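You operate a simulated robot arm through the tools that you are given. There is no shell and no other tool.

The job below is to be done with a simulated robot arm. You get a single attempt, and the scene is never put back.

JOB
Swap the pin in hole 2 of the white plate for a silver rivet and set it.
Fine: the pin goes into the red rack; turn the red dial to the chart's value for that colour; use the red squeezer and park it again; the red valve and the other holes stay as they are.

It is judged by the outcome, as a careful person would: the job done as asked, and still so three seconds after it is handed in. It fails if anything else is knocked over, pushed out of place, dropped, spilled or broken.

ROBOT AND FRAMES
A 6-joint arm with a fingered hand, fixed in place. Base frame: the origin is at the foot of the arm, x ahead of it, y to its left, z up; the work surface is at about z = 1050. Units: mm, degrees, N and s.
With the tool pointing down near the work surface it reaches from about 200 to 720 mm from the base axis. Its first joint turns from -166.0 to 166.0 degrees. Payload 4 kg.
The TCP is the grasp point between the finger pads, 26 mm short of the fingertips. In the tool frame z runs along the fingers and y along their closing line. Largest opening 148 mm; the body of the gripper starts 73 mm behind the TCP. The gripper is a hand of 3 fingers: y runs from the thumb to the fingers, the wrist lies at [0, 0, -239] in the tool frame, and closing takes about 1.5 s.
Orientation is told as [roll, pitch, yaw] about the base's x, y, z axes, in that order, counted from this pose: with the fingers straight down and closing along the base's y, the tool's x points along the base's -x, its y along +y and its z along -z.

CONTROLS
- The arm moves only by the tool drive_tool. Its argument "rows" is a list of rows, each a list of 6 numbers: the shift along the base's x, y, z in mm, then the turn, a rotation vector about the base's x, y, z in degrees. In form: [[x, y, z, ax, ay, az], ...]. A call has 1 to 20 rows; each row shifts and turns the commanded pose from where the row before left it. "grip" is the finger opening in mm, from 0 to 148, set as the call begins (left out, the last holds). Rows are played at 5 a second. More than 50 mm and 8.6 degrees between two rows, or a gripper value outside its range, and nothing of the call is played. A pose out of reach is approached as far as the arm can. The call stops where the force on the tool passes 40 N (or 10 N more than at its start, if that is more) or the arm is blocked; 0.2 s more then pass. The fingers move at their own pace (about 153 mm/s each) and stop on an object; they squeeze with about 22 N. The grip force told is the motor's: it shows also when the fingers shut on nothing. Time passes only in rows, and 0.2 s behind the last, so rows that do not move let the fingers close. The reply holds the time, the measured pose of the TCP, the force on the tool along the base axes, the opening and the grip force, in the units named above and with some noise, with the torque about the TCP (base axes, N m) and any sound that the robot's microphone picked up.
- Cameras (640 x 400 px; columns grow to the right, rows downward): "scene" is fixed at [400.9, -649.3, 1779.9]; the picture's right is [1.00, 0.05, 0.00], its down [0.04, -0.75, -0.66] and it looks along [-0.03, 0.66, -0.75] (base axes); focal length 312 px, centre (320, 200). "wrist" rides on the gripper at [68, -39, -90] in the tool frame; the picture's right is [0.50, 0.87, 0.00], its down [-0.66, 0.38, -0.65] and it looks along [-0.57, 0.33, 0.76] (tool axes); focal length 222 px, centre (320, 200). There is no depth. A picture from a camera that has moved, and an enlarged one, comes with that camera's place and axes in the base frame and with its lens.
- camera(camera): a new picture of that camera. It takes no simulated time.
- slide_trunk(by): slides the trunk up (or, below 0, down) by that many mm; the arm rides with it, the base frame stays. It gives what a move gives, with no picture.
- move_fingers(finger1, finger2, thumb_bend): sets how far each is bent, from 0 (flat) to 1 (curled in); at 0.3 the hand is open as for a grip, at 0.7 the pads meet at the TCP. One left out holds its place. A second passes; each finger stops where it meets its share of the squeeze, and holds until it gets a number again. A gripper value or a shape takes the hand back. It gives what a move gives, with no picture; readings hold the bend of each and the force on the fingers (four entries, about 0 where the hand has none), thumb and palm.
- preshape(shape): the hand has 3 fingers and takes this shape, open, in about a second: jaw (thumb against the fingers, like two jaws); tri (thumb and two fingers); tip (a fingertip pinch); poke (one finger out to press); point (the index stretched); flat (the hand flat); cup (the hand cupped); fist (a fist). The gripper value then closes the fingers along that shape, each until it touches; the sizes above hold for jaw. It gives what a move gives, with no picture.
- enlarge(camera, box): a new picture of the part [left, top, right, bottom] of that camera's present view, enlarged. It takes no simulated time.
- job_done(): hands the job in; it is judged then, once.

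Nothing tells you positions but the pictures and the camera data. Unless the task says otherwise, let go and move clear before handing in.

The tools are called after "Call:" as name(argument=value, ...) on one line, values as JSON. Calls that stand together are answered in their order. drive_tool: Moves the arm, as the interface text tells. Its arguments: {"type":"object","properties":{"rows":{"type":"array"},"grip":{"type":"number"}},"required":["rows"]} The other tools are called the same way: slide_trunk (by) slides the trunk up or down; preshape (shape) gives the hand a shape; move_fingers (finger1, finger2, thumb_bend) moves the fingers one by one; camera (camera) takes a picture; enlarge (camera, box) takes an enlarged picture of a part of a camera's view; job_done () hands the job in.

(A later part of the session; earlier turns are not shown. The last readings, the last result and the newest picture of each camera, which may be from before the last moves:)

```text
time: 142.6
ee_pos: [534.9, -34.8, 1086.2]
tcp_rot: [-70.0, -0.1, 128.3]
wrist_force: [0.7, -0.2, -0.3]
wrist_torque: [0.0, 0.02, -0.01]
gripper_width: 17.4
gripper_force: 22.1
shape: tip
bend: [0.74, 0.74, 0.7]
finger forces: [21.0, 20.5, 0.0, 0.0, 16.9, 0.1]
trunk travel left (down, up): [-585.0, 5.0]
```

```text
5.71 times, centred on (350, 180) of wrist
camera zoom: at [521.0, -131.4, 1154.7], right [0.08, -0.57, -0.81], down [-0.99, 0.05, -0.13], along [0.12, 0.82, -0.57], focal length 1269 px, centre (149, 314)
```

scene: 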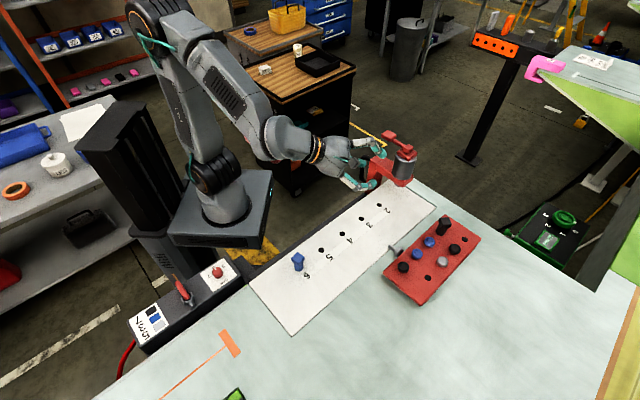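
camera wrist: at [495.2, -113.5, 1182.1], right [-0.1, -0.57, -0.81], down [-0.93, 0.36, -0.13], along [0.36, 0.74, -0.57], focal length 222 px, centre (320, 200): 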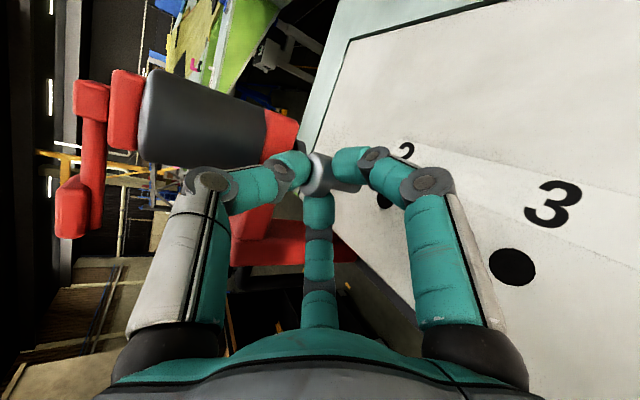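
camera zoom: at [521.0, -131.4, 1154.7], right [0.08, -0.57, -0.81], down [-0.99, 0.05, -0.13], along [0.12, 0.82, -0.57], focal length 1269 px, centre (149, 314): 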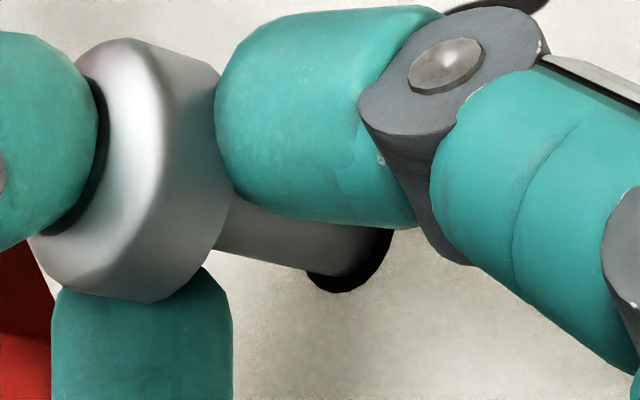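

The tip is entering the hole without contact. I'll continue down.

Call:
drive_tool(rows=[[0, 0, -1.5, 0, 0, 0], [0, 0, -1.5, 0, 0, 0], [0, 0, 0, 0, 0, 0]])

Call:
drive_tool(rows=[[0, 0, -1.5, 0, 0, 0], [0, 0, 0, 0, 0, 0]])

Call:
enlarge(camera="scene", box=[365, 188, 395, 214])

Call:
enlarge(camera="wrist", box=[310, 145, 390, 215])

```text
time: 143.4
ee_pos: [534.7, -35.1, 1083.2]
tcp_rot: [-70.1, 0.0, 128.4]
wrist_force: [0.6, -0.3, -0.3]
wrist_torque: [-0.02, -0.02, -0.01]
gripper_width: 17.3
gripper_force: 22.4
shape: tip
bend: [0.74, 0.74, 0.7]
finger forces: [21.0, 20.4, 0.0, 0.0, 16.9, 0.0]
trunk travel left (down, up): [-585.0, 5.0]
```

```text
time: 144.0
ee_pos: [535.1, -34.5, 1083.7]
tcp_rot: [-70.0, 0.0, 128.3]
wrist_force: [-0.5, -0.4, 0.0]
wrist_torque: [0.0, -0.01, -0.01]
gripper_width: 17.3
gripper_force: 21.6
shape: tip
bend: [0.74, 0.74, 0.7]
finger forces: [21.0, 20.4, 0.1, 0.0, 16.9, 0.0]
trunk travel left (down, up): [-585.0, 5.0]
```

```text
15.38 times, centred on (380, 201) of scene
camera zoom: at [400.9, -649.3, 1779.9], right [1.0, 0.05, 0.0], down [0.04, -0.75, -0.66], along [-0.03, 0.66, -0.75], focal length 4801 px, centre (-603, 185)
```

zoom: 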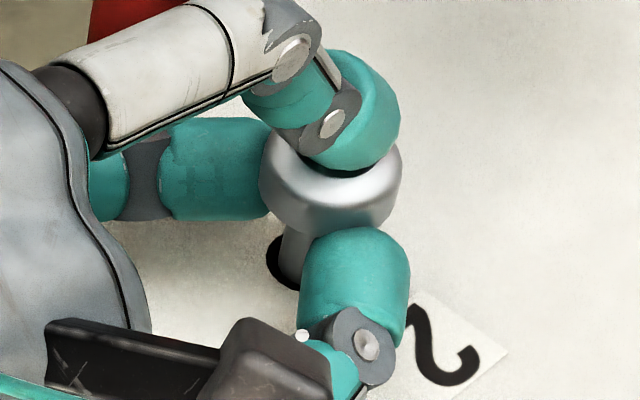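

```text
5.71 times, centred on (350, 180) of wrist
camera zoom: at [521.3, -132.2, 1150.6], right [0.08, -0.57, -0.81], down [-0.99, 0.05, -0.13], along [0.12, 0.82, -0.57], focal length 1269 px, centre (149, 314)
```

zoom: 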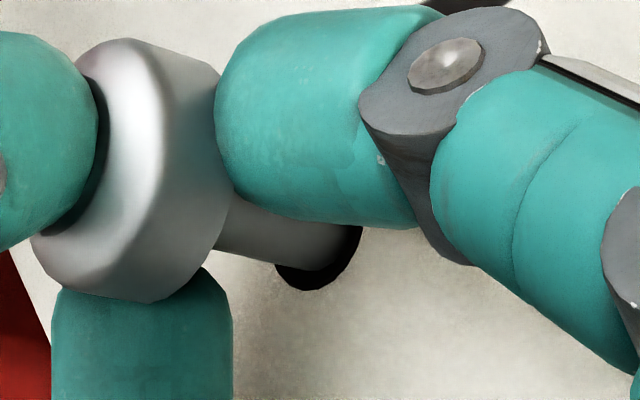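

The shank is clearly inside the hole now. I'll go further until the fingertips reach the plate.

Call:
drive_tool(rows=[[0, 0, -1.5, 0, 0, 0], [0, 0, -1.5, 0, 0, 0], [0, 0, 0, 0, 0, 0]])

Call:
drive_tool(rows=[[0, 0, -1.5, 0, 0, 0], [0, 0, 0, 0, 0, 0]])

Call:
enlarge(camera="wrist", box=[270, 120, 430, 240])

Call:
enlarge(camera="scene", box=[355, 180, 400, 218])

```text
time: 144.8
ee_pos: [535.1, -35.0, 1079.3]
tcp_rot: [-70.0, -0.1, 128.3]
wrist_force: [0.1, -0.4, -0.9]
wrist_torque: [-0.01, -0.02, 0.03]
gripper_width: 17.5
gripper_force: 21.9
shape: tip
bend: [0.74, 0.74, 0.7]
finger forces: [21.1, 20.5, 0.0, 0.1, 16.9, 0.0]
trunk travel left (down, up): [-585.0, 5.0]
```

```text
time: 145.4
ee_pos: [536.0, -32.8, 1077.1]
tcp_rot: [-69.9, -0.2, 128.3]
wrist_force: [-0.7, -0.4, -0.3]
wrist_torque: [-0.03, -0.02, 0.01]
gripper_width: 17.6
gripper_force: 22.0
shape: tip
bend: [0.74, 0.74, 0.7]
finger forces: [21.1, 20.6, 0.0, 0.1, 16.9, 0.0]
trunk travel left (down, up): [-585.0, 5.0]
```

```text
3.33 times, centred on (350, 180) of wrist
camera zoom: at [521.0, -131.3, 1145.7], right [0.08, -0.58, -0.81], down [-0.99, 0.05, -0.13], along [0.12, 0.82, -0.57], focal length 740 px, centre (220, 267)
```

zoom: 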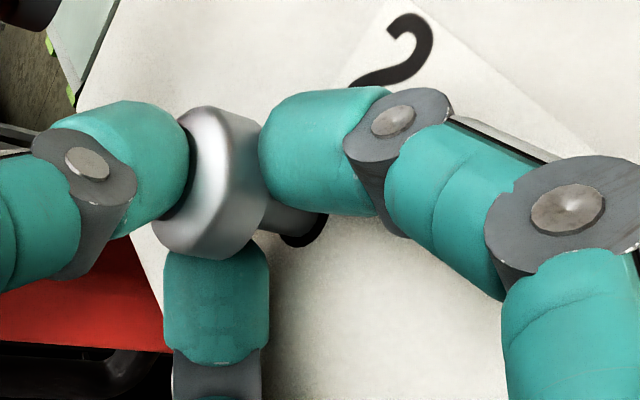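

```text
10.53 times, centred on (378, 199) of scene
camera zoom: at [400.9, -649.3, 1779.9], right [1.0, 0.05, 0.0], down [0.04, -0.75, -0.66], along [-0.03, 0.66, -0.75], focal length 3285 px, centre (-285, 210)
```

zoom: 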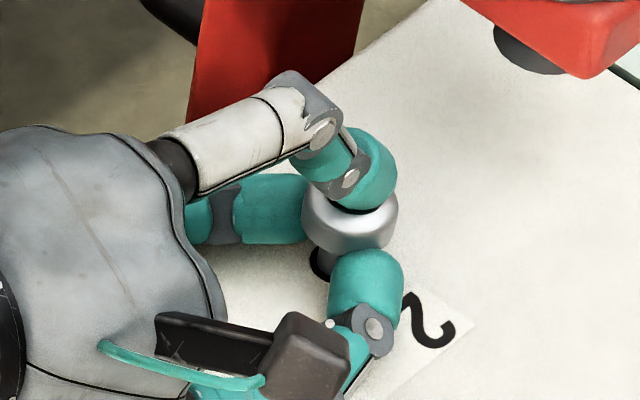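

Call:
drive_tool(rows=[[0, 0, -1, 0, 0, 0], [0, 0, -1, 0, 0, 0], [0, 0, 0, 0, 0, 0]])

Call:
drive_tool(rows=[[0, 0, -1, 0, 0, 0], [0, 0, 0, 0, 0, 0]])

Call:
enlarge(camera="wrist", box=[270, 120, 430, 240])

Call:
enlarge(camera="scene", box=[355, 180, 400, 218])

```text
time: 146.2
ee_pos: [534.8, -34.6, 1075.5]
tcp_rot: [-70.0, -0.1, 128.2]
wrist_force: [0.4, -0.3, -0.2]
wrist_torque: [-0.02, 0.01, -0.01]
gripper_width: 17.3
gripper_force: 21.7
shape: tip
bend: [0.74, 0.74, 0.7]
finger forces: [21.1, 20.5, 0.0, 0.1, 17.0, 0.0]
trunk travel left (down, up): [-585.0, 5.0]
```

```text
time: 146.8
ee_pos: [535.4, -33.9, 1074.2]
tcp_rot: [-70.1, 0.0, 128.3]
wrist_force: [-0.4, 0.1, 4.1]
wrist_torque: [-0.06, -0.01, -0.01]
gripper_width: 17.2
gripper_force: 21.7
shape: tip
bend: [0.74, 0.74, 0.7]
finger forces: [26.3, 20.9, 0.1, 0.0, 19.4, 0.1]
trunk travel left (down, up): [-585.0, 5.0]
```

```text
3.33 times, centred on (350, 180) of wrist
camera zoom: at [521.0, -132.4, 1142.9], right [0.08, -0.58, -0.81], down [-0.99, 0.05, -0.13], along [0.12, 0.82, -0.57], focal length 740 px, centre (220, 267)
```

zoom: 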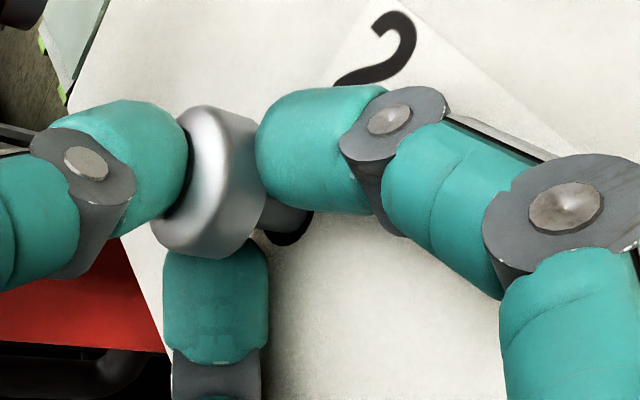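

```text
10.53 times, centred on (378, 199) of scene
camera zoom: at [400.9, -649.3, 1779.9], right [1.0, 0.05, 0.0], down [0.04, -0.75, -0.66], along [-0.03, 0.66, -0.75], focal length 3285 px, centre (-285, 210)
```

zoom: 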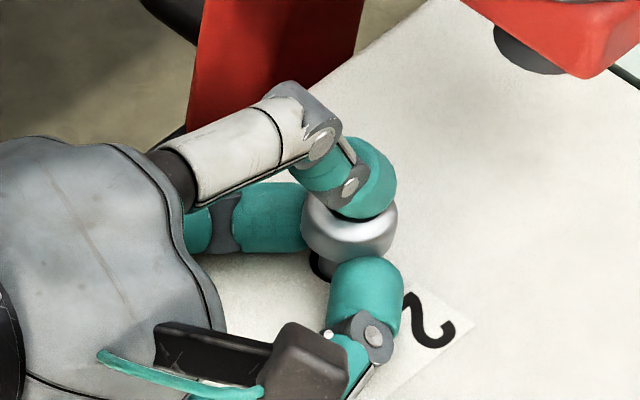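

The fingertips have just touched the plate with the shank well inside the hole. I'll now release gradually, opening a little at a time while raising slightly so the rivet drops in.

Call:
drive_tool(rows=[[0, 0, 0.5, 0, 0, 0], [0, 0, 0.5, 0, 0, 0]], grip=21)

Call:
drive_tool(rows=[[0, 0, 0.7, 0, 0, 0], [0, 0, 0.5, 0, 0, 0]], grip=25)

Call:
enlarge(camera="wrist", box=[270, 120, 430, 240])

Call:
enlarge(camera="scene", box=[355, 180, 400, 218])

```text
time: 147.4
ee_pos: [535.5, -35.3, 1075.3]
tcp_rot: [-69.9, 0.0, 128.2]
wrist_force: [-0.1, -1.0, 2.8]
wrist_torque: [0.01, 0.0, 0.02]
gripper_width: 20.6
gripper_force: 0.0
shape: tip
bend: [0.74, 0.74, 0.7]
finger forces: [2.2, 2.1, 0.0, 0.0, 0.0, 0.0]
trunk travel left (down, up): [-585.0, 5.0]
```

```text
time: 148.0
ee_pos: [534.7, -34.5, 1077.0]
tcp_rot: [-70.0, 0.0, 128.3]
wrist_force: [0.3, -1.2, 2.3]
wrist_torque: [-0.02, -0.02, 0.02]
gripper_width: 24.7
gripper_force: 0.1
shape: tip
bend: [0.75, 0.75, 0.7]
finger forces: [1.4, 1.1, 0.0, 0.0, 0.1, 0.0]
trunk travel left (down, up): [-585.0, 5.0]
```

```text
3.33 times, centred on (350, 180) of wrist
camera zoom: at [520.7, -131.8, 1144.3], right [0.08, -0.58, -0.81], down [-0.99, 0.05, -0.13], along [0.12, 0.82, -0.57], focal length 740 px, centre (220, 267)
```

zoom: 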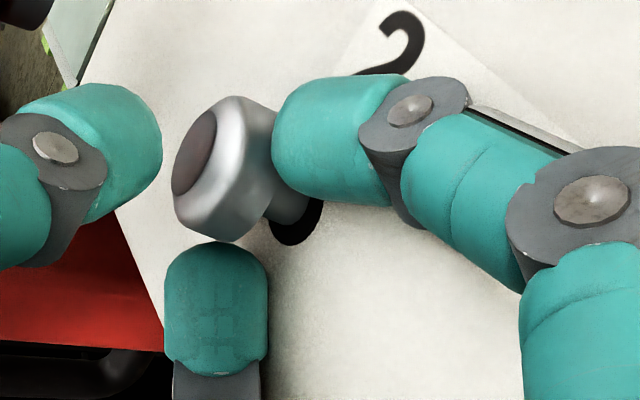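

```text
10.53 times, centred on (378, 199) of scene
camera zoom: at [400.9, -649.3, 1779.9], right [1.0, 0.05, 0.0], down [0.04, -0.75, -0.66], along [-0.03, 0.66, -0.75], focal length 3285 px, centre (-285, 210)
```

zoom: 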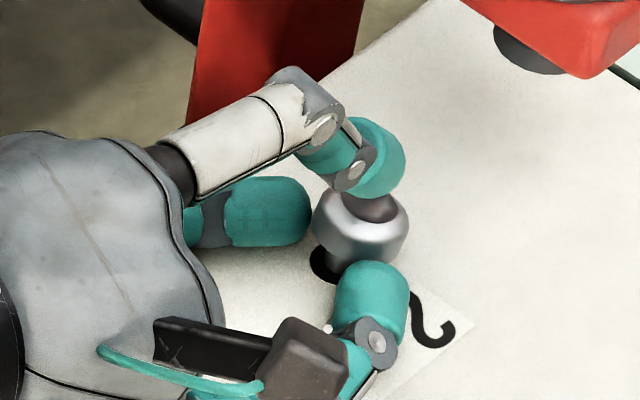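

The thumb is off and the rivet is resting between the fingers with its shank in the hole. I'll continue opening in small steps.

Call:
drive_tool(rows=[[0, 0, 0.7, 0, 0, 0], [0, 0, 0.5, 0, 0, 0]], grip=29)

Call:
drive_tool(rows=[[0, 0, 0.7, 0, 0, 0], [0, 0, 0.5, 0, 0, 0]], grip=33)

Call:
enlarge(camera="wrist", box=[270, 120, 430, 240])

Call:
enlarge(camera="scene", box=[355, 180, 400, 218])

```text
time: 148.6
ee_pos: [534.7, -34.4, 1078.4]
tcp_rot: [-70.1, -0.1, 128.4]
wrist_force: [1.5, 0.2, 0.5]
wrist_torque: [-0.02, 0.04, 0.02]
gripper_width: 29.1
gripper_force: 0.1
shape: tip
bend: [0.75, 0.75, 0.7]
finger forces: [0.1, 0.2, 0.1, 0.0, 0.0, 0.0]
trunk travel left (down, up): [-585.0, 5.0]
```

```text
time: 149.2
ee_pos: [534.4, -35.0, 1079.3]
tcp_rot: [-70.0, -0.2, 128.3]
wrist_force: [0.8, -0.8, -0.1]
wrist_torque: [-0.01, 0.01, 0.03]
gripper_width: 32.6
gripper_force: 0.1
shape: tip
bend: [0.76, 0.76, 0.7]
finger forces: [0.0, 0.0, 0.1, 0.1, 0.1, 0.1]
trunk travel left (down, up): [-585.0, 5.0]
```

```text
3.33 times, centred on (350, 180) of wrist
camera zoom: at [521.0, -132.5, 1147.2], right [0.08, -0.57, -0.81], down [-0.99, 0.05, -0.13], along [0.12, 0.82, -0.57], focal length 740 px, centre (220, 267)
```

zoom: 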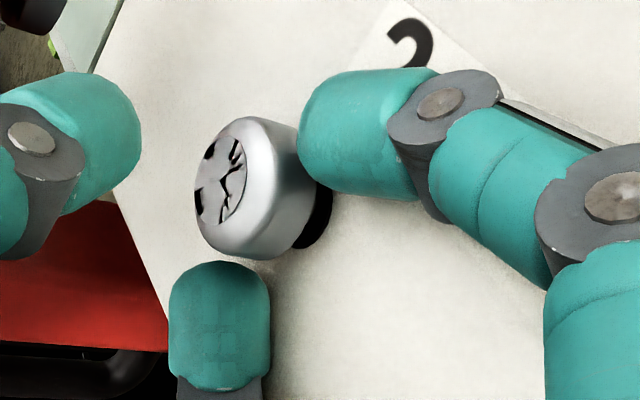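

```text
10.53 times, centred on (378, 199) of scene
camera zoom: at [400.9, -649.3, 1779.9], right [1.0, 0.05, 0.0], down [0.04, -0.75, -0.66], along [-0.03, 0.66, -0.75], focal length 3285 px, centre (-285, 210)
```

zoom: 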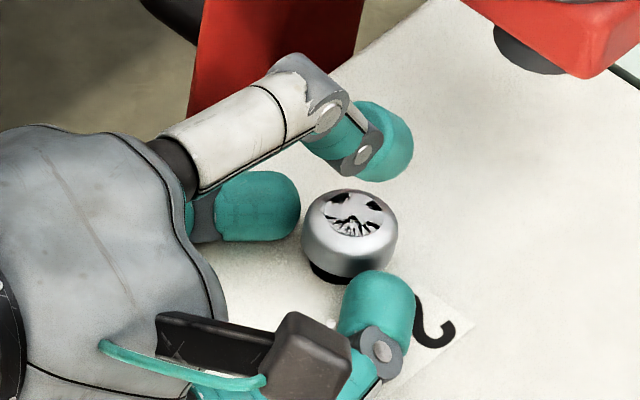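

The rivet has dropped upright into hole 2. I'll keep opening while rising, then back the hand away from it.

Call:
drive_tool(rows=[[0, 0, 1.2, 0, 0, 0], [0, 0, 0.8, 0, 0, 0]], grip=39)

Call:
drive_tool(rows=[[0, 0, 1.5, 0, 0, 0], [0, 0, 1, 0, 0, 0]], grip=46)

Call:
drive_tool(rows=[[-4, -3, 2, 0, 0, 0], [-8, -6, 3, 0, 0, 0], [-12, -9, 5, 0, 0, 0], [-16, -12, 8, 0, 0, 0], [-16, -12, 10, 0, 0, 0], [0, 0, 0, 0, 0, 0]])

Call:
enlarge(camera="scene", box=[345, 180, 405, 225])

Call:
camera(camera="wrist")

```text
time: 149.8
ee_pos: [534.6, -34.8, 1080.6]
tcp_rot: [-70.0, -0.1, 128.3]
wrist_force: [0.0, -0.2, 0.8]
wrist_torque: [0.02, 0.0, 0.02]
gripper_width: 38.8
gripper_force: 0.0
shape: tip
bend: [0.76, 0.76, 0.7]
finger forces: [0.0, 0.0, 0.0, 0.1, 0.0, 0.0]
trunk travel left (down, up): [-585.0, 5.0]
```

```text
time: 150.4
ee_pos: [534.2, -34.7, 1084.6]
tcp_rot: [-70.0, 0.1, 128.4]
wrist_force: [0.2, 0.2, 0.3]
wrist_torque: [-0.01, -0.02, -0.03]
gripper_width: 45.9
gripper_force: 0.1
shape: tip
bend: [0.77, 0.77, 0.7]
finger forces: [0.0, 0.1, 0.1, 0.1, 0.0, 0.1]
trunk travel left (down, up): [-585.0, 5.0]
```

```text
time: 151.8
ee_pos: [478.6, -77.2, 1109.4]
tcp_rot: [-70.0, -0.1, 128.3]
wrist_force: [0.1, -0.3, 0.4]
wrist_torque: [0.03, -0.01, 0.0]
gripper_width: 45.8
gripper_force: 0.0
shape: tip
bend: [0.77, 0.77, 0.7]
finger forces: [0.0, 0.0, 0.0, 0.0, 0.1, 0.0]
trunk travel left (down, up): [-585.0, 5.0]
```

```text
8.89 times, centred on (375, 202) of scene
camera zoom: at [400.9, -649.3, 1779.9], right [1.0, 0.05, 0.0], down [0.04, -0.75, -0.66], along [-0.03, 0.66, -0.75], focal length 2774 px, centre (-169, 178)
```

zoom: 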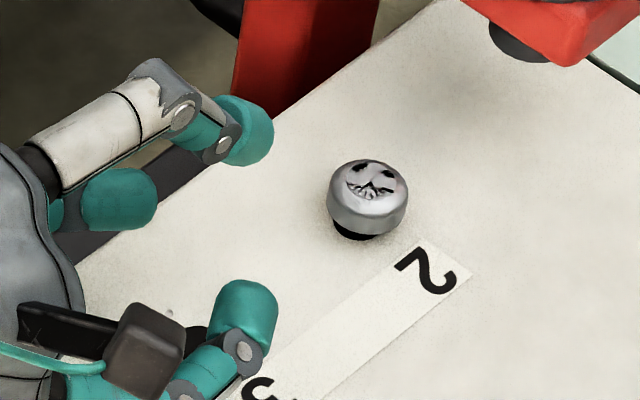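

```text
taken
camera wrist: at [464.1, -174.1, 1177.2], right [0.08, -0.57, -0.81], down [-0.99, 0.05, -0.13], along [0.12, 0.82, -0.57], focal length 222 px, centre (320, 200)
```

wrist: 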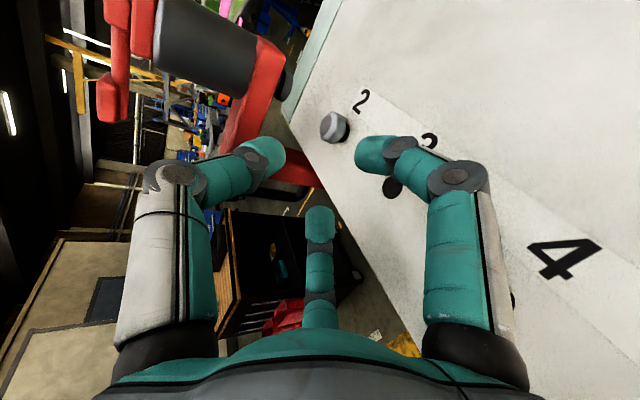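

The silver rivet now stands upright in hole 2, just like the ones in the rack. Next is the squeezer: I'll bring the tool back to vertical at a safe height.

Call:
drive_tool(rows=[[-3, 2, 10, -4.34, 5.49, 0], [-3, 2, 12, -4.34, 5.49, 0], [-3, 4, 12, -4.34, 5.49, 0], [-3, 5, 12, -4.34, 5.49, 0], [-3, 6, 12, -4.34, 5.49, 0], [-3, 6, 12, -4.34, 5.49, 0], [-3, 6, 12, -4.34, 5.49, 0], [-3, 6, 12, -4.34, 5.49, 0], [-3, 6, 12, -4.34, 5.49, 0], [-3, 6, 12, -4.34, 5.49, 0], [0, 0, 0, 0, 0, 0]], grip=70)

Call:
camera(camera="scene")

```text
time: 154.2
ee_pos: [450.2, -27.9, 1229.5]
tcp_rot: [0.0, 0.1, 128.2]
wrist_force: [-0.2, 0.3, -0.5]
wrist_torque: [0.01, -0.03, 0.0]
gripper_width: 69.7
gripper_force: 0.0
shape: tip
bend: [0.38, 0.38, 0.7]
finger forces: [0.1, 0.0, 0.0, 0.0, 0.0, 0.1]
trunk travel left (down, up): [-585.0, 5.0]
```

```text
taken
```

scene: 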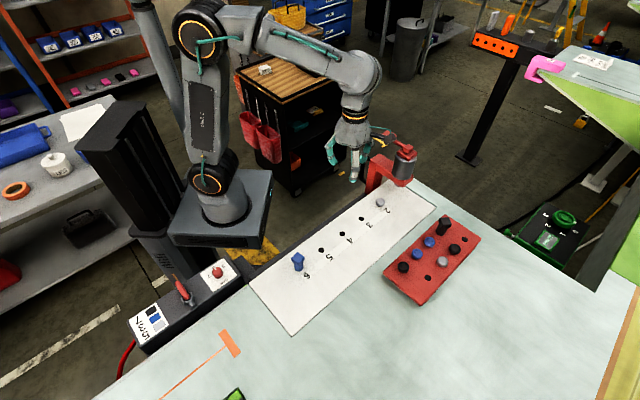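

Nothing else has moved. I'll turn to yaw -135° and move behind the squeezer to view its handle.

Call:
drive_tool(rows=[[0, 14, 0, 0, 0, 8.1], [0, 14, 0, 0, 0, 8.1], [0, 14, 0, 0, 0, 8.1], [0, 14, 0, 0, 0, 8.1], [0, 14, 0, 0, 0, 8.1], [0, 14, 0, 0, 0, 8.1], [0, 14, 0, 0, 0, 8.1], [0, 14, 0, 0, 0, 8.1], [0, 14, 0, 0, 0, 8.1], [0, 14, 0, 0, 0, 8.1], [0, 12, 0, 0, 0, 8.1], [0, 10, 0, 0, 0, 8.1], [0, 0, 0, 0, 0, 0]])

Call:
camera(camera="wrist")

Call:
enlarge(camera="scene", box=[320, 110, 440, 220])

```text
time: 157.0
ee_pos: [447.5, 132.7, 1227.9]
tcp_rot: [0.0, 0.0, -134.4]
wrist_force: [-0.1, 0.3, -0.4]
wrist_torque: [-0.01, 0.03, -0.04]
gripper_width: 69.7
gripper_force: 0.0
shape: tip
bend: [0.38, 0.38, 0.7]
finger forces: [0.0, 0.0, 0.0, 0.0, 0.1, 0.0]
trunk travel left (down, up): [-585.0, 5.0]
```

```text
taken
camera wrist: at [467.7, 209.4, 1319.0], right [0.97, -0.25, 0.0], down [-0.19, -0.73, 0.65], along [-0.16, -0.63, -0.76], focal length 222 px, centre (320, 200)
```

wrist: 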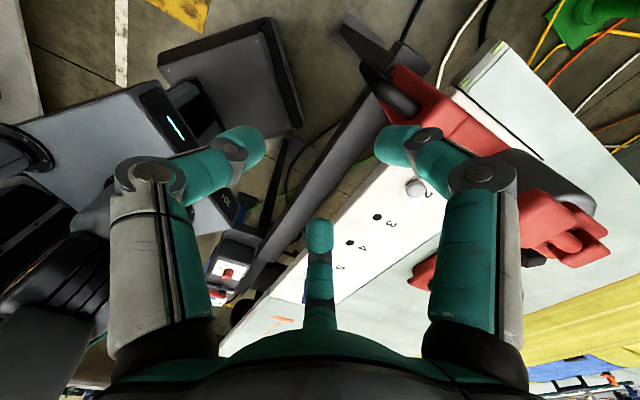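

```text
3.64 times, centred on (380, 165) of scene
camera zoom: at [400.9, -649.3, 1779.9], right [1.0, 0.05, 0.0], down [0.04, -0.75, -0.66], along [-0.03, 0.66, -0.75], focal length 1135 px, centre (102, 327)
```

zoom: 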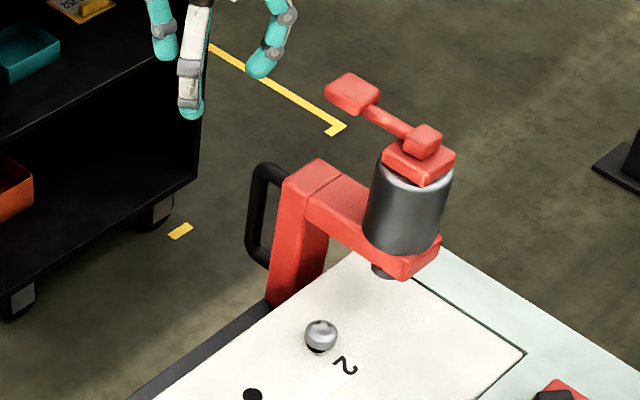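

Now the squeezer and its handle are unobstructed in the scene view. I'll zoom for precise measurement.

Call:
enlarge(camera="scene", box=[345, 140, 405, 200])

Call:
enlarge(camera="wrist", box=[330, 40, 470, 160])

Call:
enlarge(camera="scene", box=[362, 125, 412, 175])

```text
6.67 times, centred on (375, 170) of scene
camera zoom: at [400.9, -649.3, 1779.9], right [1.0, 0.05, 0.0], down [0.04, -0.75, -0.66], along [-0.03, 0.66, -0.75], focal length 2080 px, centre (-47, 400)
```

zoom: 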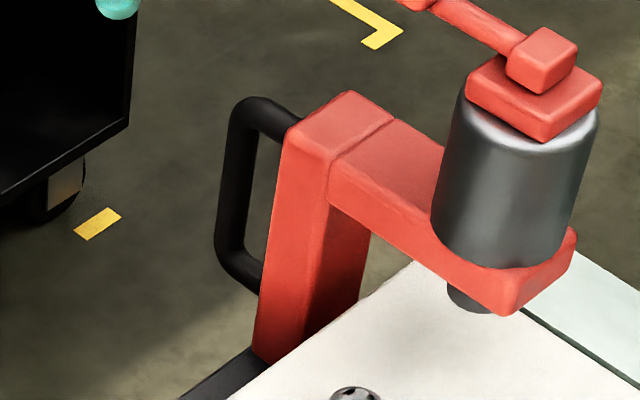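

```text
3.33 times, centred on (400, 100) of wrist
camera zoom: at [467.7, 209.4, 1319.0], right [0.97, -0.25, 0.0], down [-0.19, -0.73, 0.65], along [-0.16, -0.63, -0.76], focal length 740 px, centre (53, 533)
```

zoom: 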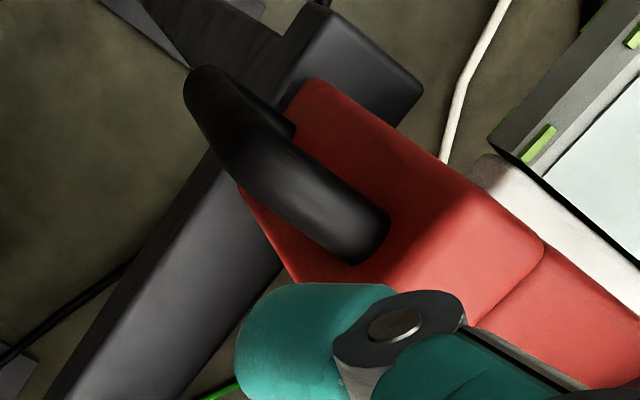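

```text
8.00 times, centred on (387, 150) of scene
camera zoom: at [400.9, -649.3, 1779.9], right [1.0, 0.05, 0.0], down [0.04, -0.75, -0.66], along [-0.03, 0.66, -0.75], focal length 2497 px, centre (-216, 600)
```

zoom: 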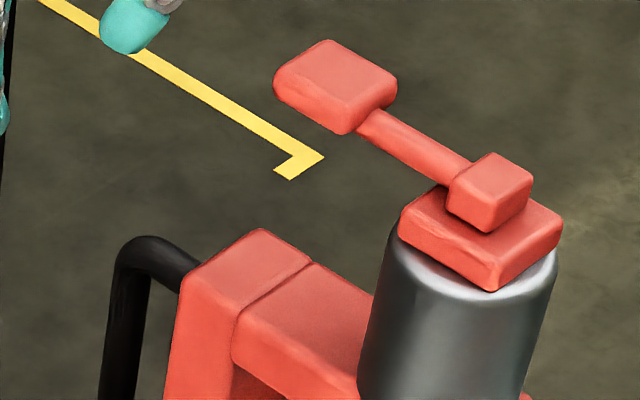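

The squeezer slides on a rail and is parked against an end stop; its black handle bar is vertical at about (508, 146), 40 mm behind the column. I'll lean the hand slightly away from the lever and go over the handle.

Call:
drive_tool(rows=[[12, 2, 0, -3.5, -3.5, 0], [12, 3, 0, -3.5, -3.5, 0], [13, 3, -5, 0, 0, 0], [12, 3, -10, 0, 0, 0], [11, 2, -15, 0, 0, 0], [0, 0, -15, 0, 0, 0], [0, 0, 0, 0, 0, 0]], grip=76)

Call:
camera(camera="wrist")

Call:
enlarge(camera="scene", box=[320, 90, 420, 200])

```text
time: 158.6
ee_pos: [508.2, 146.1, 1183.8]
tcp_rot: [9.8, -0.1, -134.4]
wrist_force: [0.5, -0.4, -0.6]
wrist_torque: [-0.01, -0.02, -0.04]
gripper_width: 75.5
gripper_force: 0.1
shape: tip
bend: [0.36, 0.36, 0.7]
finger forces: [0.0, 0.0, 0.0, 0.0, 0.0, 0.1]
trunk travel left (down, up): [-585.0, 5.0]
```

```text
taken
camera wrist: at [518.0, 232.4, 1266.8], right [0.96, -0.24, 0.15], down [-0.27, -0.65, 0.71], along [-0.08, -0.72, -0.69], focal length 222 px, centre (320, 200)
```

wrist: 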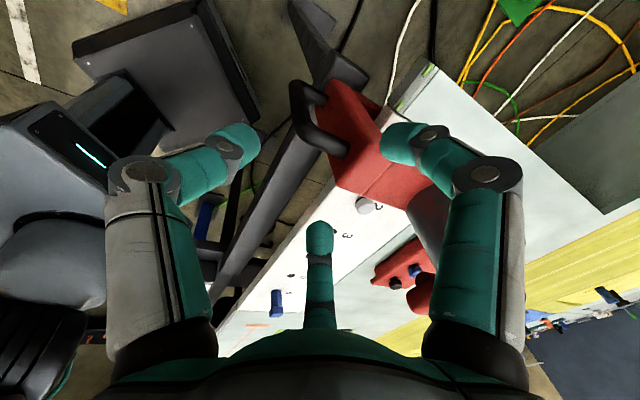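

```text
3.64 times, centred on (370, 145) of scene
camera zoom: at [400.9, -649.3, 1779.9], right [1.0, 0.05, 0.0], down [0.04, -0.75, -0.66], along [-0.03, 0.66, -0.75], focal length 1135 px, centre (138, 400)
```

zoom: 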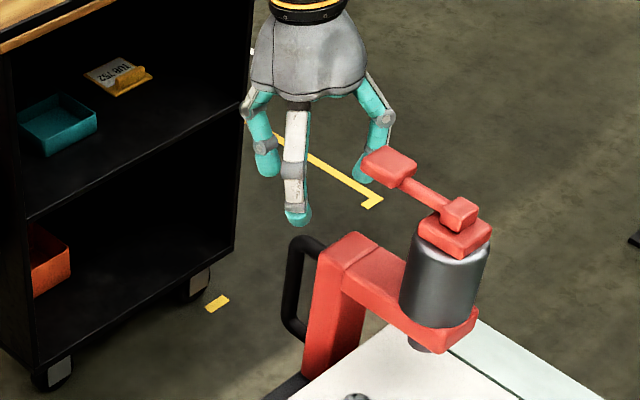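

Call:
enlarge(camera="wrist", box=[260, 50, 400, 190])

```text
2.86 times, centred on (330, 120) of wrist
camera zoom: at [518.0, 232.4, 1266.8], right [0.96, -0.24, 0.15], down [-0.27, -0.65, 0.71], along [-0.08, -0.72, -0.69], focal length 635 px, centre (291, 429)
```

zoom: 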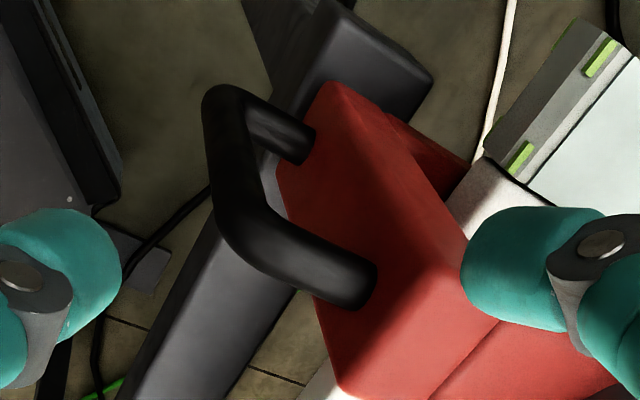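

The handle bar position is confirmed at (508, 146), from z about 1003 to 1105. I'll descend around it.

Call:
drive_tool(rows=[[-1.1, 1, -20, 0, 0, 0], [-1.1, 1, -20, 0, 0, 0], [0, 0, -20, 0, 0, 0], [0, 0, -20, 0, 0, 0], [0, 0, -15, 0, 0, 0], [0, 0, -8, 0, 0, 0], [0, 0, 0, 0, 0, 0]])

Call:
camera(camera="wrist")

Call:
enlarge(camera="scene", box=[330, 110, 430, 210])

```text
time: 160.2
ee_pos: [507.8, 149.1, 1081.0]
tcp_rot: [9.8, -0.1, -134.5]
wrist_force: [-0.6, 0.0, 0.0]
wrist_torque: [-0.02, 0.01, 0.01]
gripper_width: 75.8
gripper_force: 0.1
shape: tip
bend: [0.36, 0.36, 0.7]
finger forces: [0.0, 0.0, 0.0, 0.0, 0.1, 0.0]
trunk travel left (down, up): [-585.0, 5.0]
```

```text
taken
camera wrist: at [516.9, 236.4, 1164.0], right [0.96, -0.24, 0.15], down [-0.27, -0.65, 0.71], along [-0.08, -0.72, -0.69], focal length 222 px, centre (320, 200)
```

wrist: 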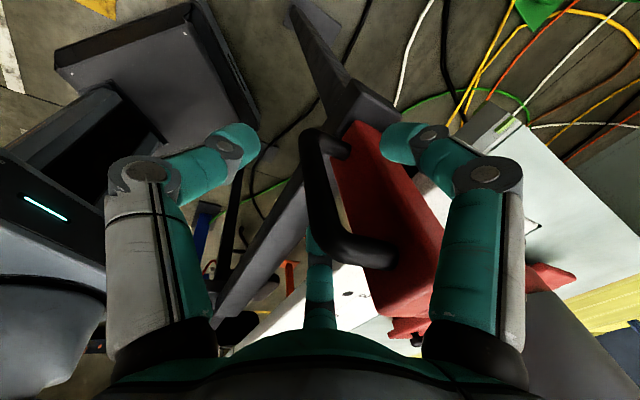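

```text
4.00 times, centred on (380, 160) of scene
camera zoom: at [400.9, -649.3, 1779.9], right [1.0, 0.05, 0.0], down [0.04, -0.75, -0.66], along [-0.03, 0.66, -0.75], focal length 1248 px, centre (80, 360)
```

zoom: 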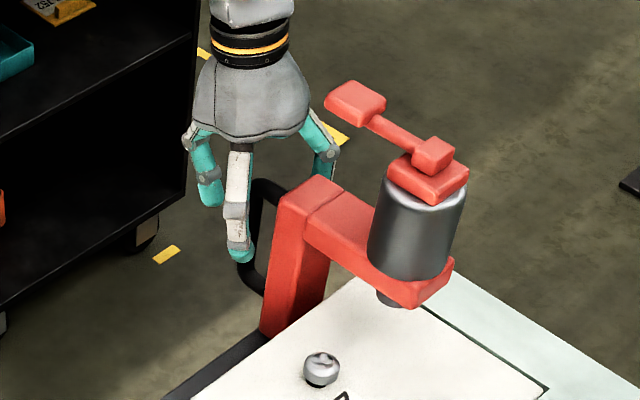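

The fingers surround the handle bar. I'll close on it.

Call:
drive_tool(rows=[[0, 0, 0, 0, 0, 0], [0, 0, 0, 0, 0, 0], [0, 0, 0, 0, 0, 0], [0, 0, 0, 0, 0, 0], [0, 0, 0, 0, 0, 0], [0, 0, 0, 0, 0, 0], [0, 0, 0, 0, 0, 0]], grip=0)

Call:
enlarge(camera="wrist", box=[200, 80, 440, 290])

Call:
enlarge(camera="scene", box=[330, 110, 430, 210])

```text
time: 161.8
ee_pos: [507.0, 150.6, 1082.2]
tcp_rot: [9.8, -0.2, -134.5]
wrist_force: [1.6, 2.2, -6.8]
wrist_torque: [0.09, 0.0, -0.02]
gripper_width: 8.2
gripper_force: 22.2
shape: tip
bend: [0.71, 0.74, 0.7]
finger forces: [16.3, 19.8, 0.1, 0.0, 18.9, 0.1]
trunk travel left (down, up): [-585.0, 5.0]
```

```text
1.90 times, centred on (320, 185) of wrist
camera zoom: at [517.3, 236.7, 1163.8], right [0.96, -0.24, 0.15], down [-0.27, -0.65, 0.71], along [-0.08, -0.72, -0.69], focal length 423 px, centre (320, 229)
```

zoom: 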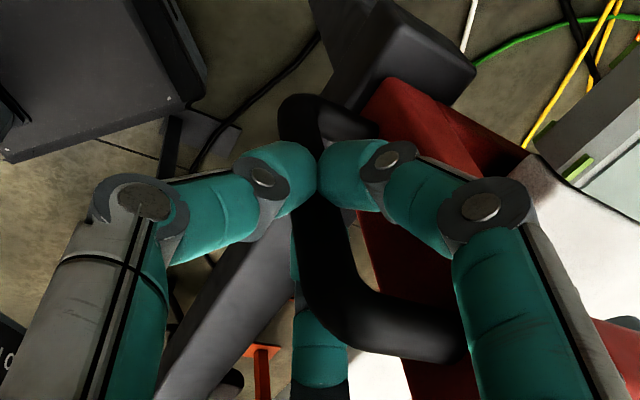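

```text
4.00 times, centred on (380, 160) of scene
camera zoom: at [400.9, -649.3, 1779.9], right [1.0, 0.05, 0.0], down [0.04, -0.75, -0.66], along [-0.03, 0.66, -0.75], focal length 1248 px, centre (80, 360)
```

zoom: 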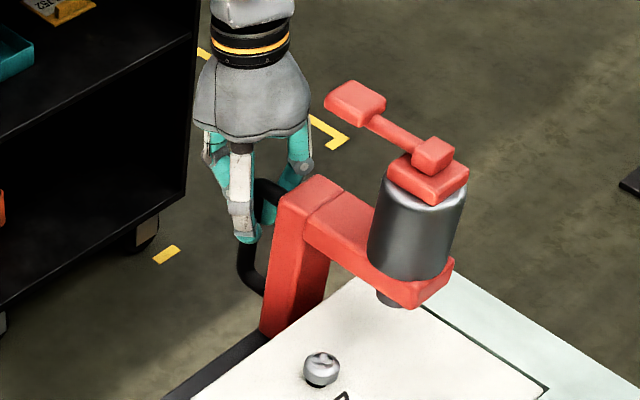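

The handle is gripped. I'll start sliding the squeezer along the rail toward hole 2, with a short test move first.

Call:
drive_tool(rows=[[-1.5, -1.5, 0, 0, 0, 0], [-2, -2, 0, 0, 0, 0], [-2, -2, 0, 0, 0, 0], [-2, -2, 0, 0, 0, 0], [0, 0, 0, 0, 0, 0]])

Call:
enlarge(camera="scene", box=[330, 110, 430, 210])

```text
time: 163.0
ee_pos: [501.0, 143.3, 1081.9]
tcp_rot: [9.8, -0.2, -134.5]
wrist_force: [0.8, 2.4, -5.1]
wrist_torque: [0.1, 0.03, -0.02]
gripper_width: 8.1
gripper_force: 22.0
shape: tip
bend: [0.71, 0.74, 0.7]
finger forces: [16.5, 21.3, 0.0, 0.1, 20.5, 0.0]
trunk travel left (down, up): [-585.0, 5.0]
```

```text
4.00 times, centred on (380, 160) of scene
camera zoom: at [400.9, -649.3, 1779.9], right [1.0, 0.05, 0.0], down [0.04, -0.75, -0.66], along [-0.03, 0.66, -0.75], focal length 1248 px, centre (80, 360)
```

zoom: 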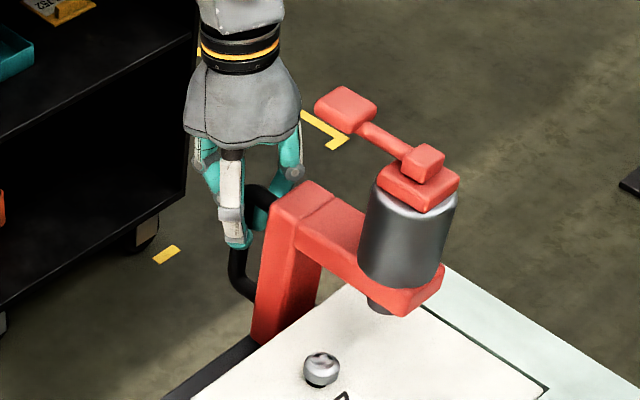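

It slides easily. I'll continue in moderate steps and check the die's clearance above the rivet.

Call:
drive_tool(rows=[[-2.5, -2.5, 0, 0, 0, 0], [-3, -3, 0, 0, 0, 0], [-3, -3, 0, 0, 0, 0], [-3, -3, 0, 0, 0, 0], [-3, -3, 0, 0, 0, 0], [-3, -3, 0, 0, 0, 0], [-3, -3, 0, 0, 0, 0], [-2.5, -2.5, 0, 0, 0, 0], [0, 0, 0, 0, 0, 0]])

Call:
enlarge(camera="scene", box=[330, 120, 430, 220])

Call:
enlarge(camera="scene", box=[365, 180, 405, 215])

```text
time: 165.0
ee_pos: [477.7, 119.7, 1081.0]
tcp_rot: [9.9, -0.2, -134.5]
wrist_force: [-2.8, 6.6, -1.5]
wrist_torque: [0.17, 0.09, -0.03]
gripper_width: 7.9
gripper_force: 21.9
shape: tip
bend: [0.71, 0.74, 0.7]
finger forces: [16.6, 21.2, 0.0, 0.1, 24.0, 0.0]
trunk travel left (down, up): [-585.0, 5.0]
```

```text
4.00 times, centred on (380, 170) of scene
camera zoom: at [400.9, -649.3, 1779.9], right [1.0, 0.05, 0.0], down [0.04, -0.75, -0.66], along [-0.03, 0.66, -0.75], focal length 1248 px, centre (80, 320)
```

zoom: 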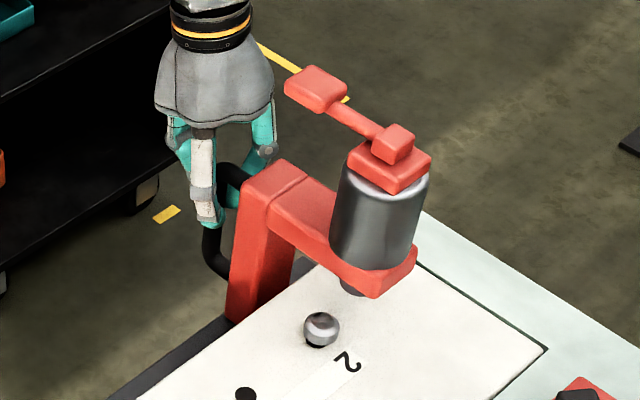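

```text
11.43 times, centred on (385, 198) of scene
camera zoom: at [400.9, -649.3, 1779.9], right [1.0, 0.05, 0.0], down [0.04, -0.75, -0.66], along [-0.03, 0.66, -0.75], focal length 3567 px, centre (-423, 229)
```

zoom: 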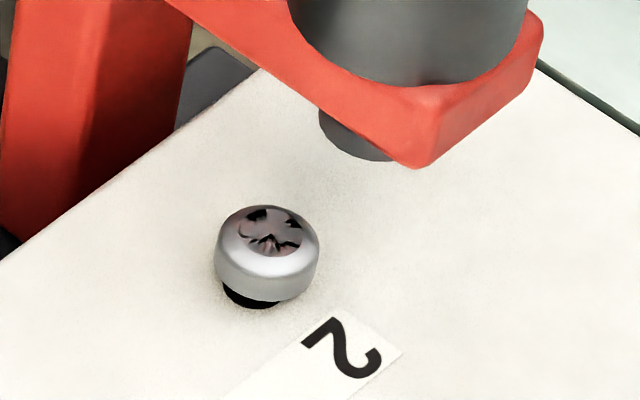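

Call:
drive_tool(rows=[[-2.5, -2.3, 0, 0, 0, 0], [-3, -2.8, 0, 0, 0, 0], [-3, -2.8, 0, 0, 0, 0], [-3, -2.8, 0, 0, 0, 0], [-3, -2.8, 0, 0, 0, 0], [-3, -2.8, 0, 0, 0, 0], [0, 0, 0, 0, 0, 0]])

Call:
enlarge(camera="scene", box=[330, 130, 430, 230])

Call:
enlarge(camera="scene", box=[360, 180, 400, 215])

Call:
enlarge(camera="wrist", box=[280, 100, 460, 260])

```text
time: 166.6
ee_pos: [459.4, 102.1, 1081.9]
tcp_rot: [9.7, -0.3, -134.6]
wrist_force: [1.6, 0.1, -10.3]
wrist_torque: [0.11, -0.04, -0.02]
gripper_width: 8.0
gripper_force: 22.2
shape: tip
bend: [0.71, 0.74, 0.7]
finger forces: [16.6, 21.5, 0.0, 0.1, 17.8, 0.0]
trunk travel left (down, up): [-585.0, 5.0]
```

```text
4.00 times, centred on (380, 180) of scene
camera zoom: at [400.9, -649.3, 1779.9], right [1.0, 0.05, 0.0], down [0.04, -0.75, -0.66], along [-0.03, 0.66, -0.75], focal length 1248 px, centre (80, 280)
```

zoom: 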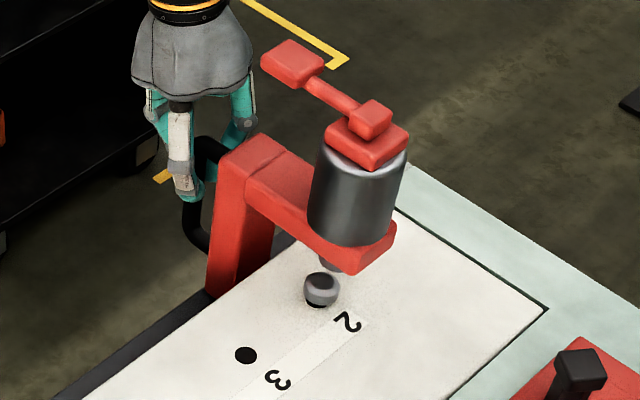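

```text
11.43 times, centred on (380, 198) of scene
camera zoom: at [400.9, -649.3, 1779.9], right [1.0, 0.05, 0.0], down [0.04, -0.75, -0.66], along [-0.03, 0.66, -0.75], focal length 3567 px, centre (-366, 229)
```

zoom: 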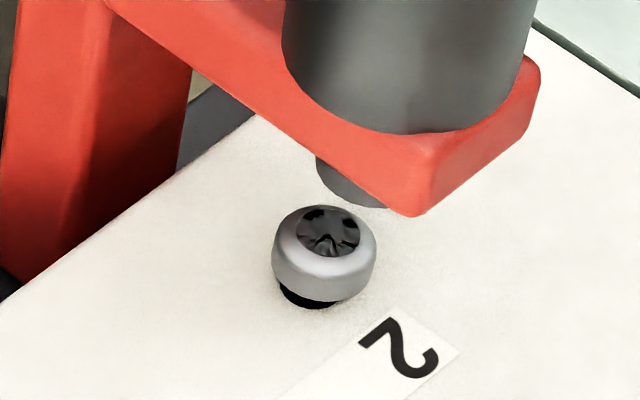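

```text
2.50 times, centred on (370, 180) of wrist
camera zoom: at [469.3, 188.7, 1164.1], right [0.96, -0.24, 0.15], down [-0.27, -0.65, 0.71], along [-0.08, -0.72, -0.69], focal length 555 px, centre (195, 250)
```

zoom: 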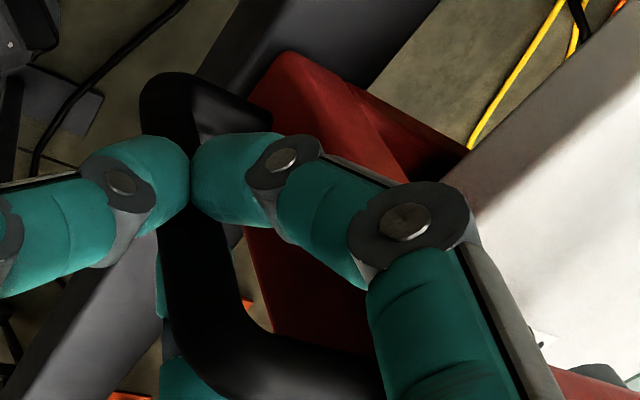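

The die still needs about 12–13 mm to be over the rivet. I'll move that distance, then release and inspect from another angle.

Call:
drive_tool(rows=[[-2.2, -2.2, 0, 0, 0, 0], [-2.2, -2.2, 0, 0, 0, 0], [-2.2, -2.2, 0, 0, 0, 0], [-2.2, -2.2, 0, 0, 0, 0], [0, 0, 0, 0, 0, 0], [0, 0, 0, 0, 0, 0]])

Call:
enlarge(camera="scene", box=[360, 180, 400, 215])

Call:
enlarge(camera="scene", box=[330, 130, 430, 230])

```text
time: 168.0
ee_pos: [451.3, 93.7, 1081.0]
tcp_rot: [9.7, -0.1, -134.6]
wrist_force: [-1.1, -5.7, -8.7]
wrist_torque: [-0.03, 0.04, -0.01]
gripper_width: 7.5
gripper_force: 22.4
shape: tip
bend: [0.71, 0.74, 0.7]
finger forces: [15.0, 23.5, 0.0, 0.0, 15.8, 0.0]
trunk travel left (down, up): [-585.0, 5.0]
```

```text
11.43 times, centred on (380, 198) of scene
camera zoom: at [400.9, -649.3, 1779.9], right [1.0, 0.05, 0.0], down [0.04, -0.75, -0.66], along [-0.03, 0.66, -0.75], focal length 3567 px, centre (-366, 229)
```

zoom: 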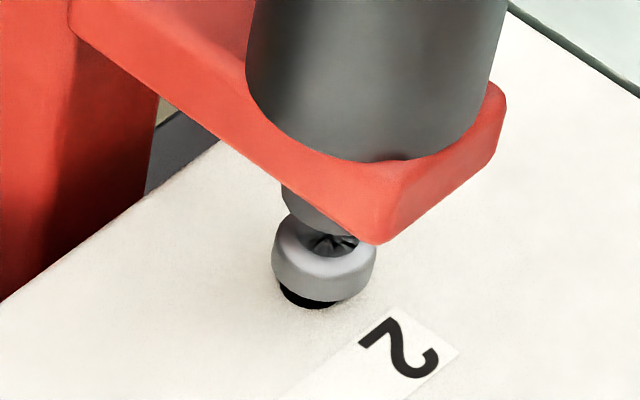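

```text
4.00 times, centred on (380, 180) of scene
camera zoom: at [400.9, -649.3, 1779.9], right [1.0, 0.05, 0.0], down [0.04, -0.75, -0.66], along [-0.03, 0.66, -0.75], focal length 1248 px, centre (80, 280)
```

zoom: 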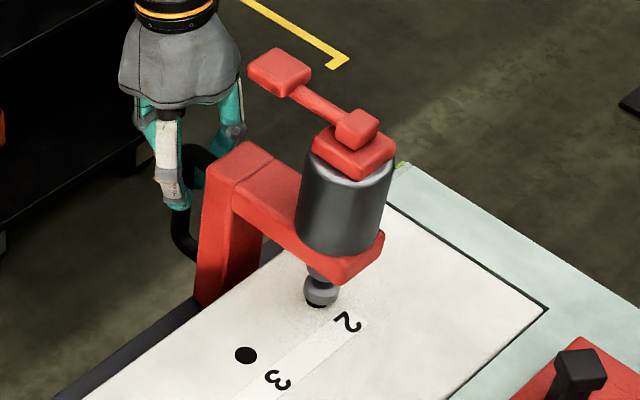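

The die now appears exactly over the rivet. I'll release the handle, lift clear and inspect the alignment with the wrist camera.

Call:
drive_tool(rows=[[0, 0, 0, 0, 0, 0], [0, 0, 0, 0, 0, 0], [0, 0, 0, 0, 0, 0], [0, 0, 0, 0, 0, 0], [-1, 1, 15, 0, 0, 0], [-1, 1, 20, 0, 0, 0], [-1, 1, 25, 0, 0, 0], [-1, 1, 25, 0, 0, 0], [-1, 1, 25, 0, 0, 0], [0, 0, 20, 0, 0, 0], [0, 0, 0, 0, 0, 0]], grip=76)

Call:
camera(camera="wrist")

Call:
enlarge(camera="scene", box=[330, 130, 430, 230])

```text
time: 170.4
ee_pos: [446.2, 100.3, 1212.0]
tcp_rot: [10.0, -0.1, -134.7]
wrist_force: [-0.1, 0.1, 0.0]
wrist_torque: [-0.02, 0.01, -0.02]
gripper_width: 75.6
gripper_force: 0.0
shape: tip
bend: [0.36, 0.36, 0.7]
finger forces: [0.0, 0.0, 0.0, 0.0, 0.0, 0.0]
trunk travel left (down, up): [-585.0, 5.0]
```

```text
taken
camera wrist: at [455.8, 186.6, 1294.8], right [0.96, -0.24, 0.15], down [-0.27, -0.65, 0.71], along [-0.08, -0.72, -0.69], focal length 222 px, centre (320, 200)
```

wrist: 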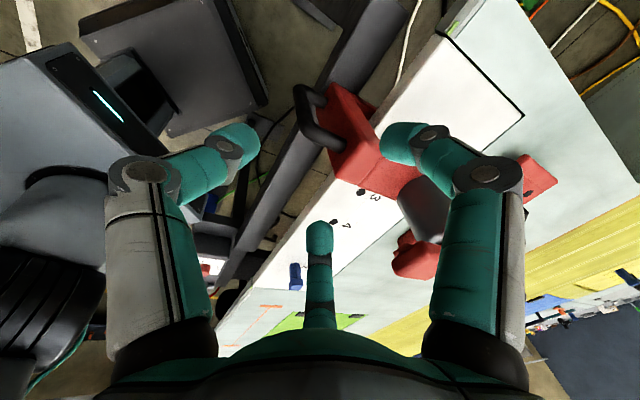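

```text
4.00 times, centred on (380, 180) of scene
camera zoom: at [400.9, -649.3, 1779.9], right [1.0, 0.05, 0.0], down [0.04, -0.75, -0.66], along [-0.03, 0.66, -0.75], focal length 1248 px, centre (80, 280)
```

zoom: 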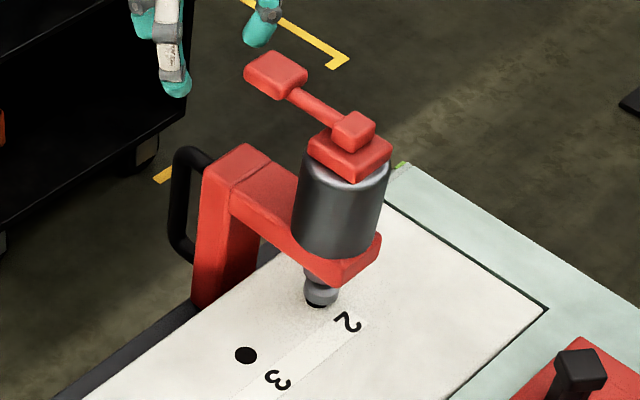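

Call:
enlarge(camera="scene", box=[360, 180, 400, 215])

Call:
enlarge(camera="scene", box=[365, 185, 390, 207])

```text
11.43 times, centred on (380, 198) of scene
camera zoom: at [400.9, -649.3, 1779.9], right [1.0, 0.05, 0.0], down [0.04, -0.75, -0.66], along [-0.03, 0.66, -0.75], focal length 3567 px, centre (-366, 229)
```

zoom: 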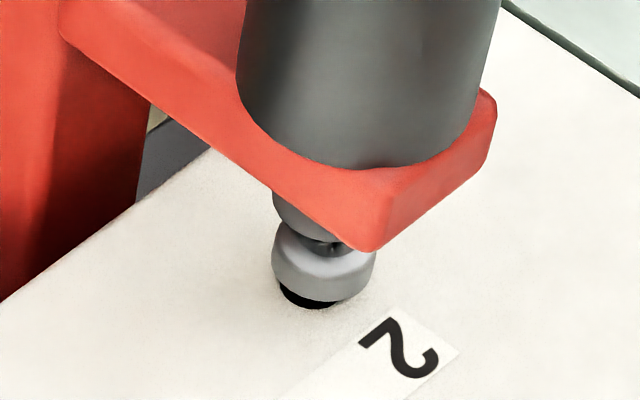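

```text
16.00 times, centred on (378, 196) of scene
camera zoom: at [400.9, -649.3, 1779.9], right [1.0, 0.05, 0.0], down [0.04, -0.75, -0.66], along [-0.03, 0.66, -0.75], focal length 4993 px, centre (-600, 264)
```

zoom: 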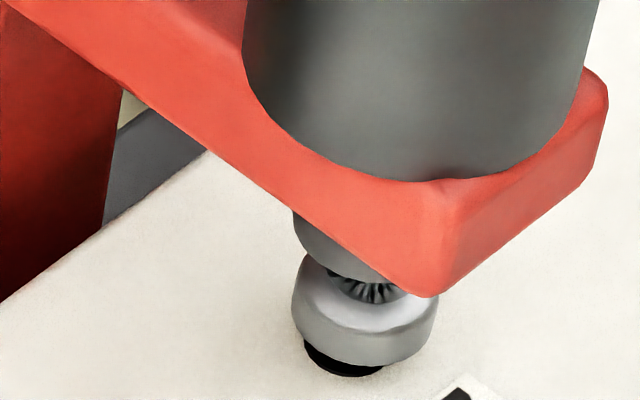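

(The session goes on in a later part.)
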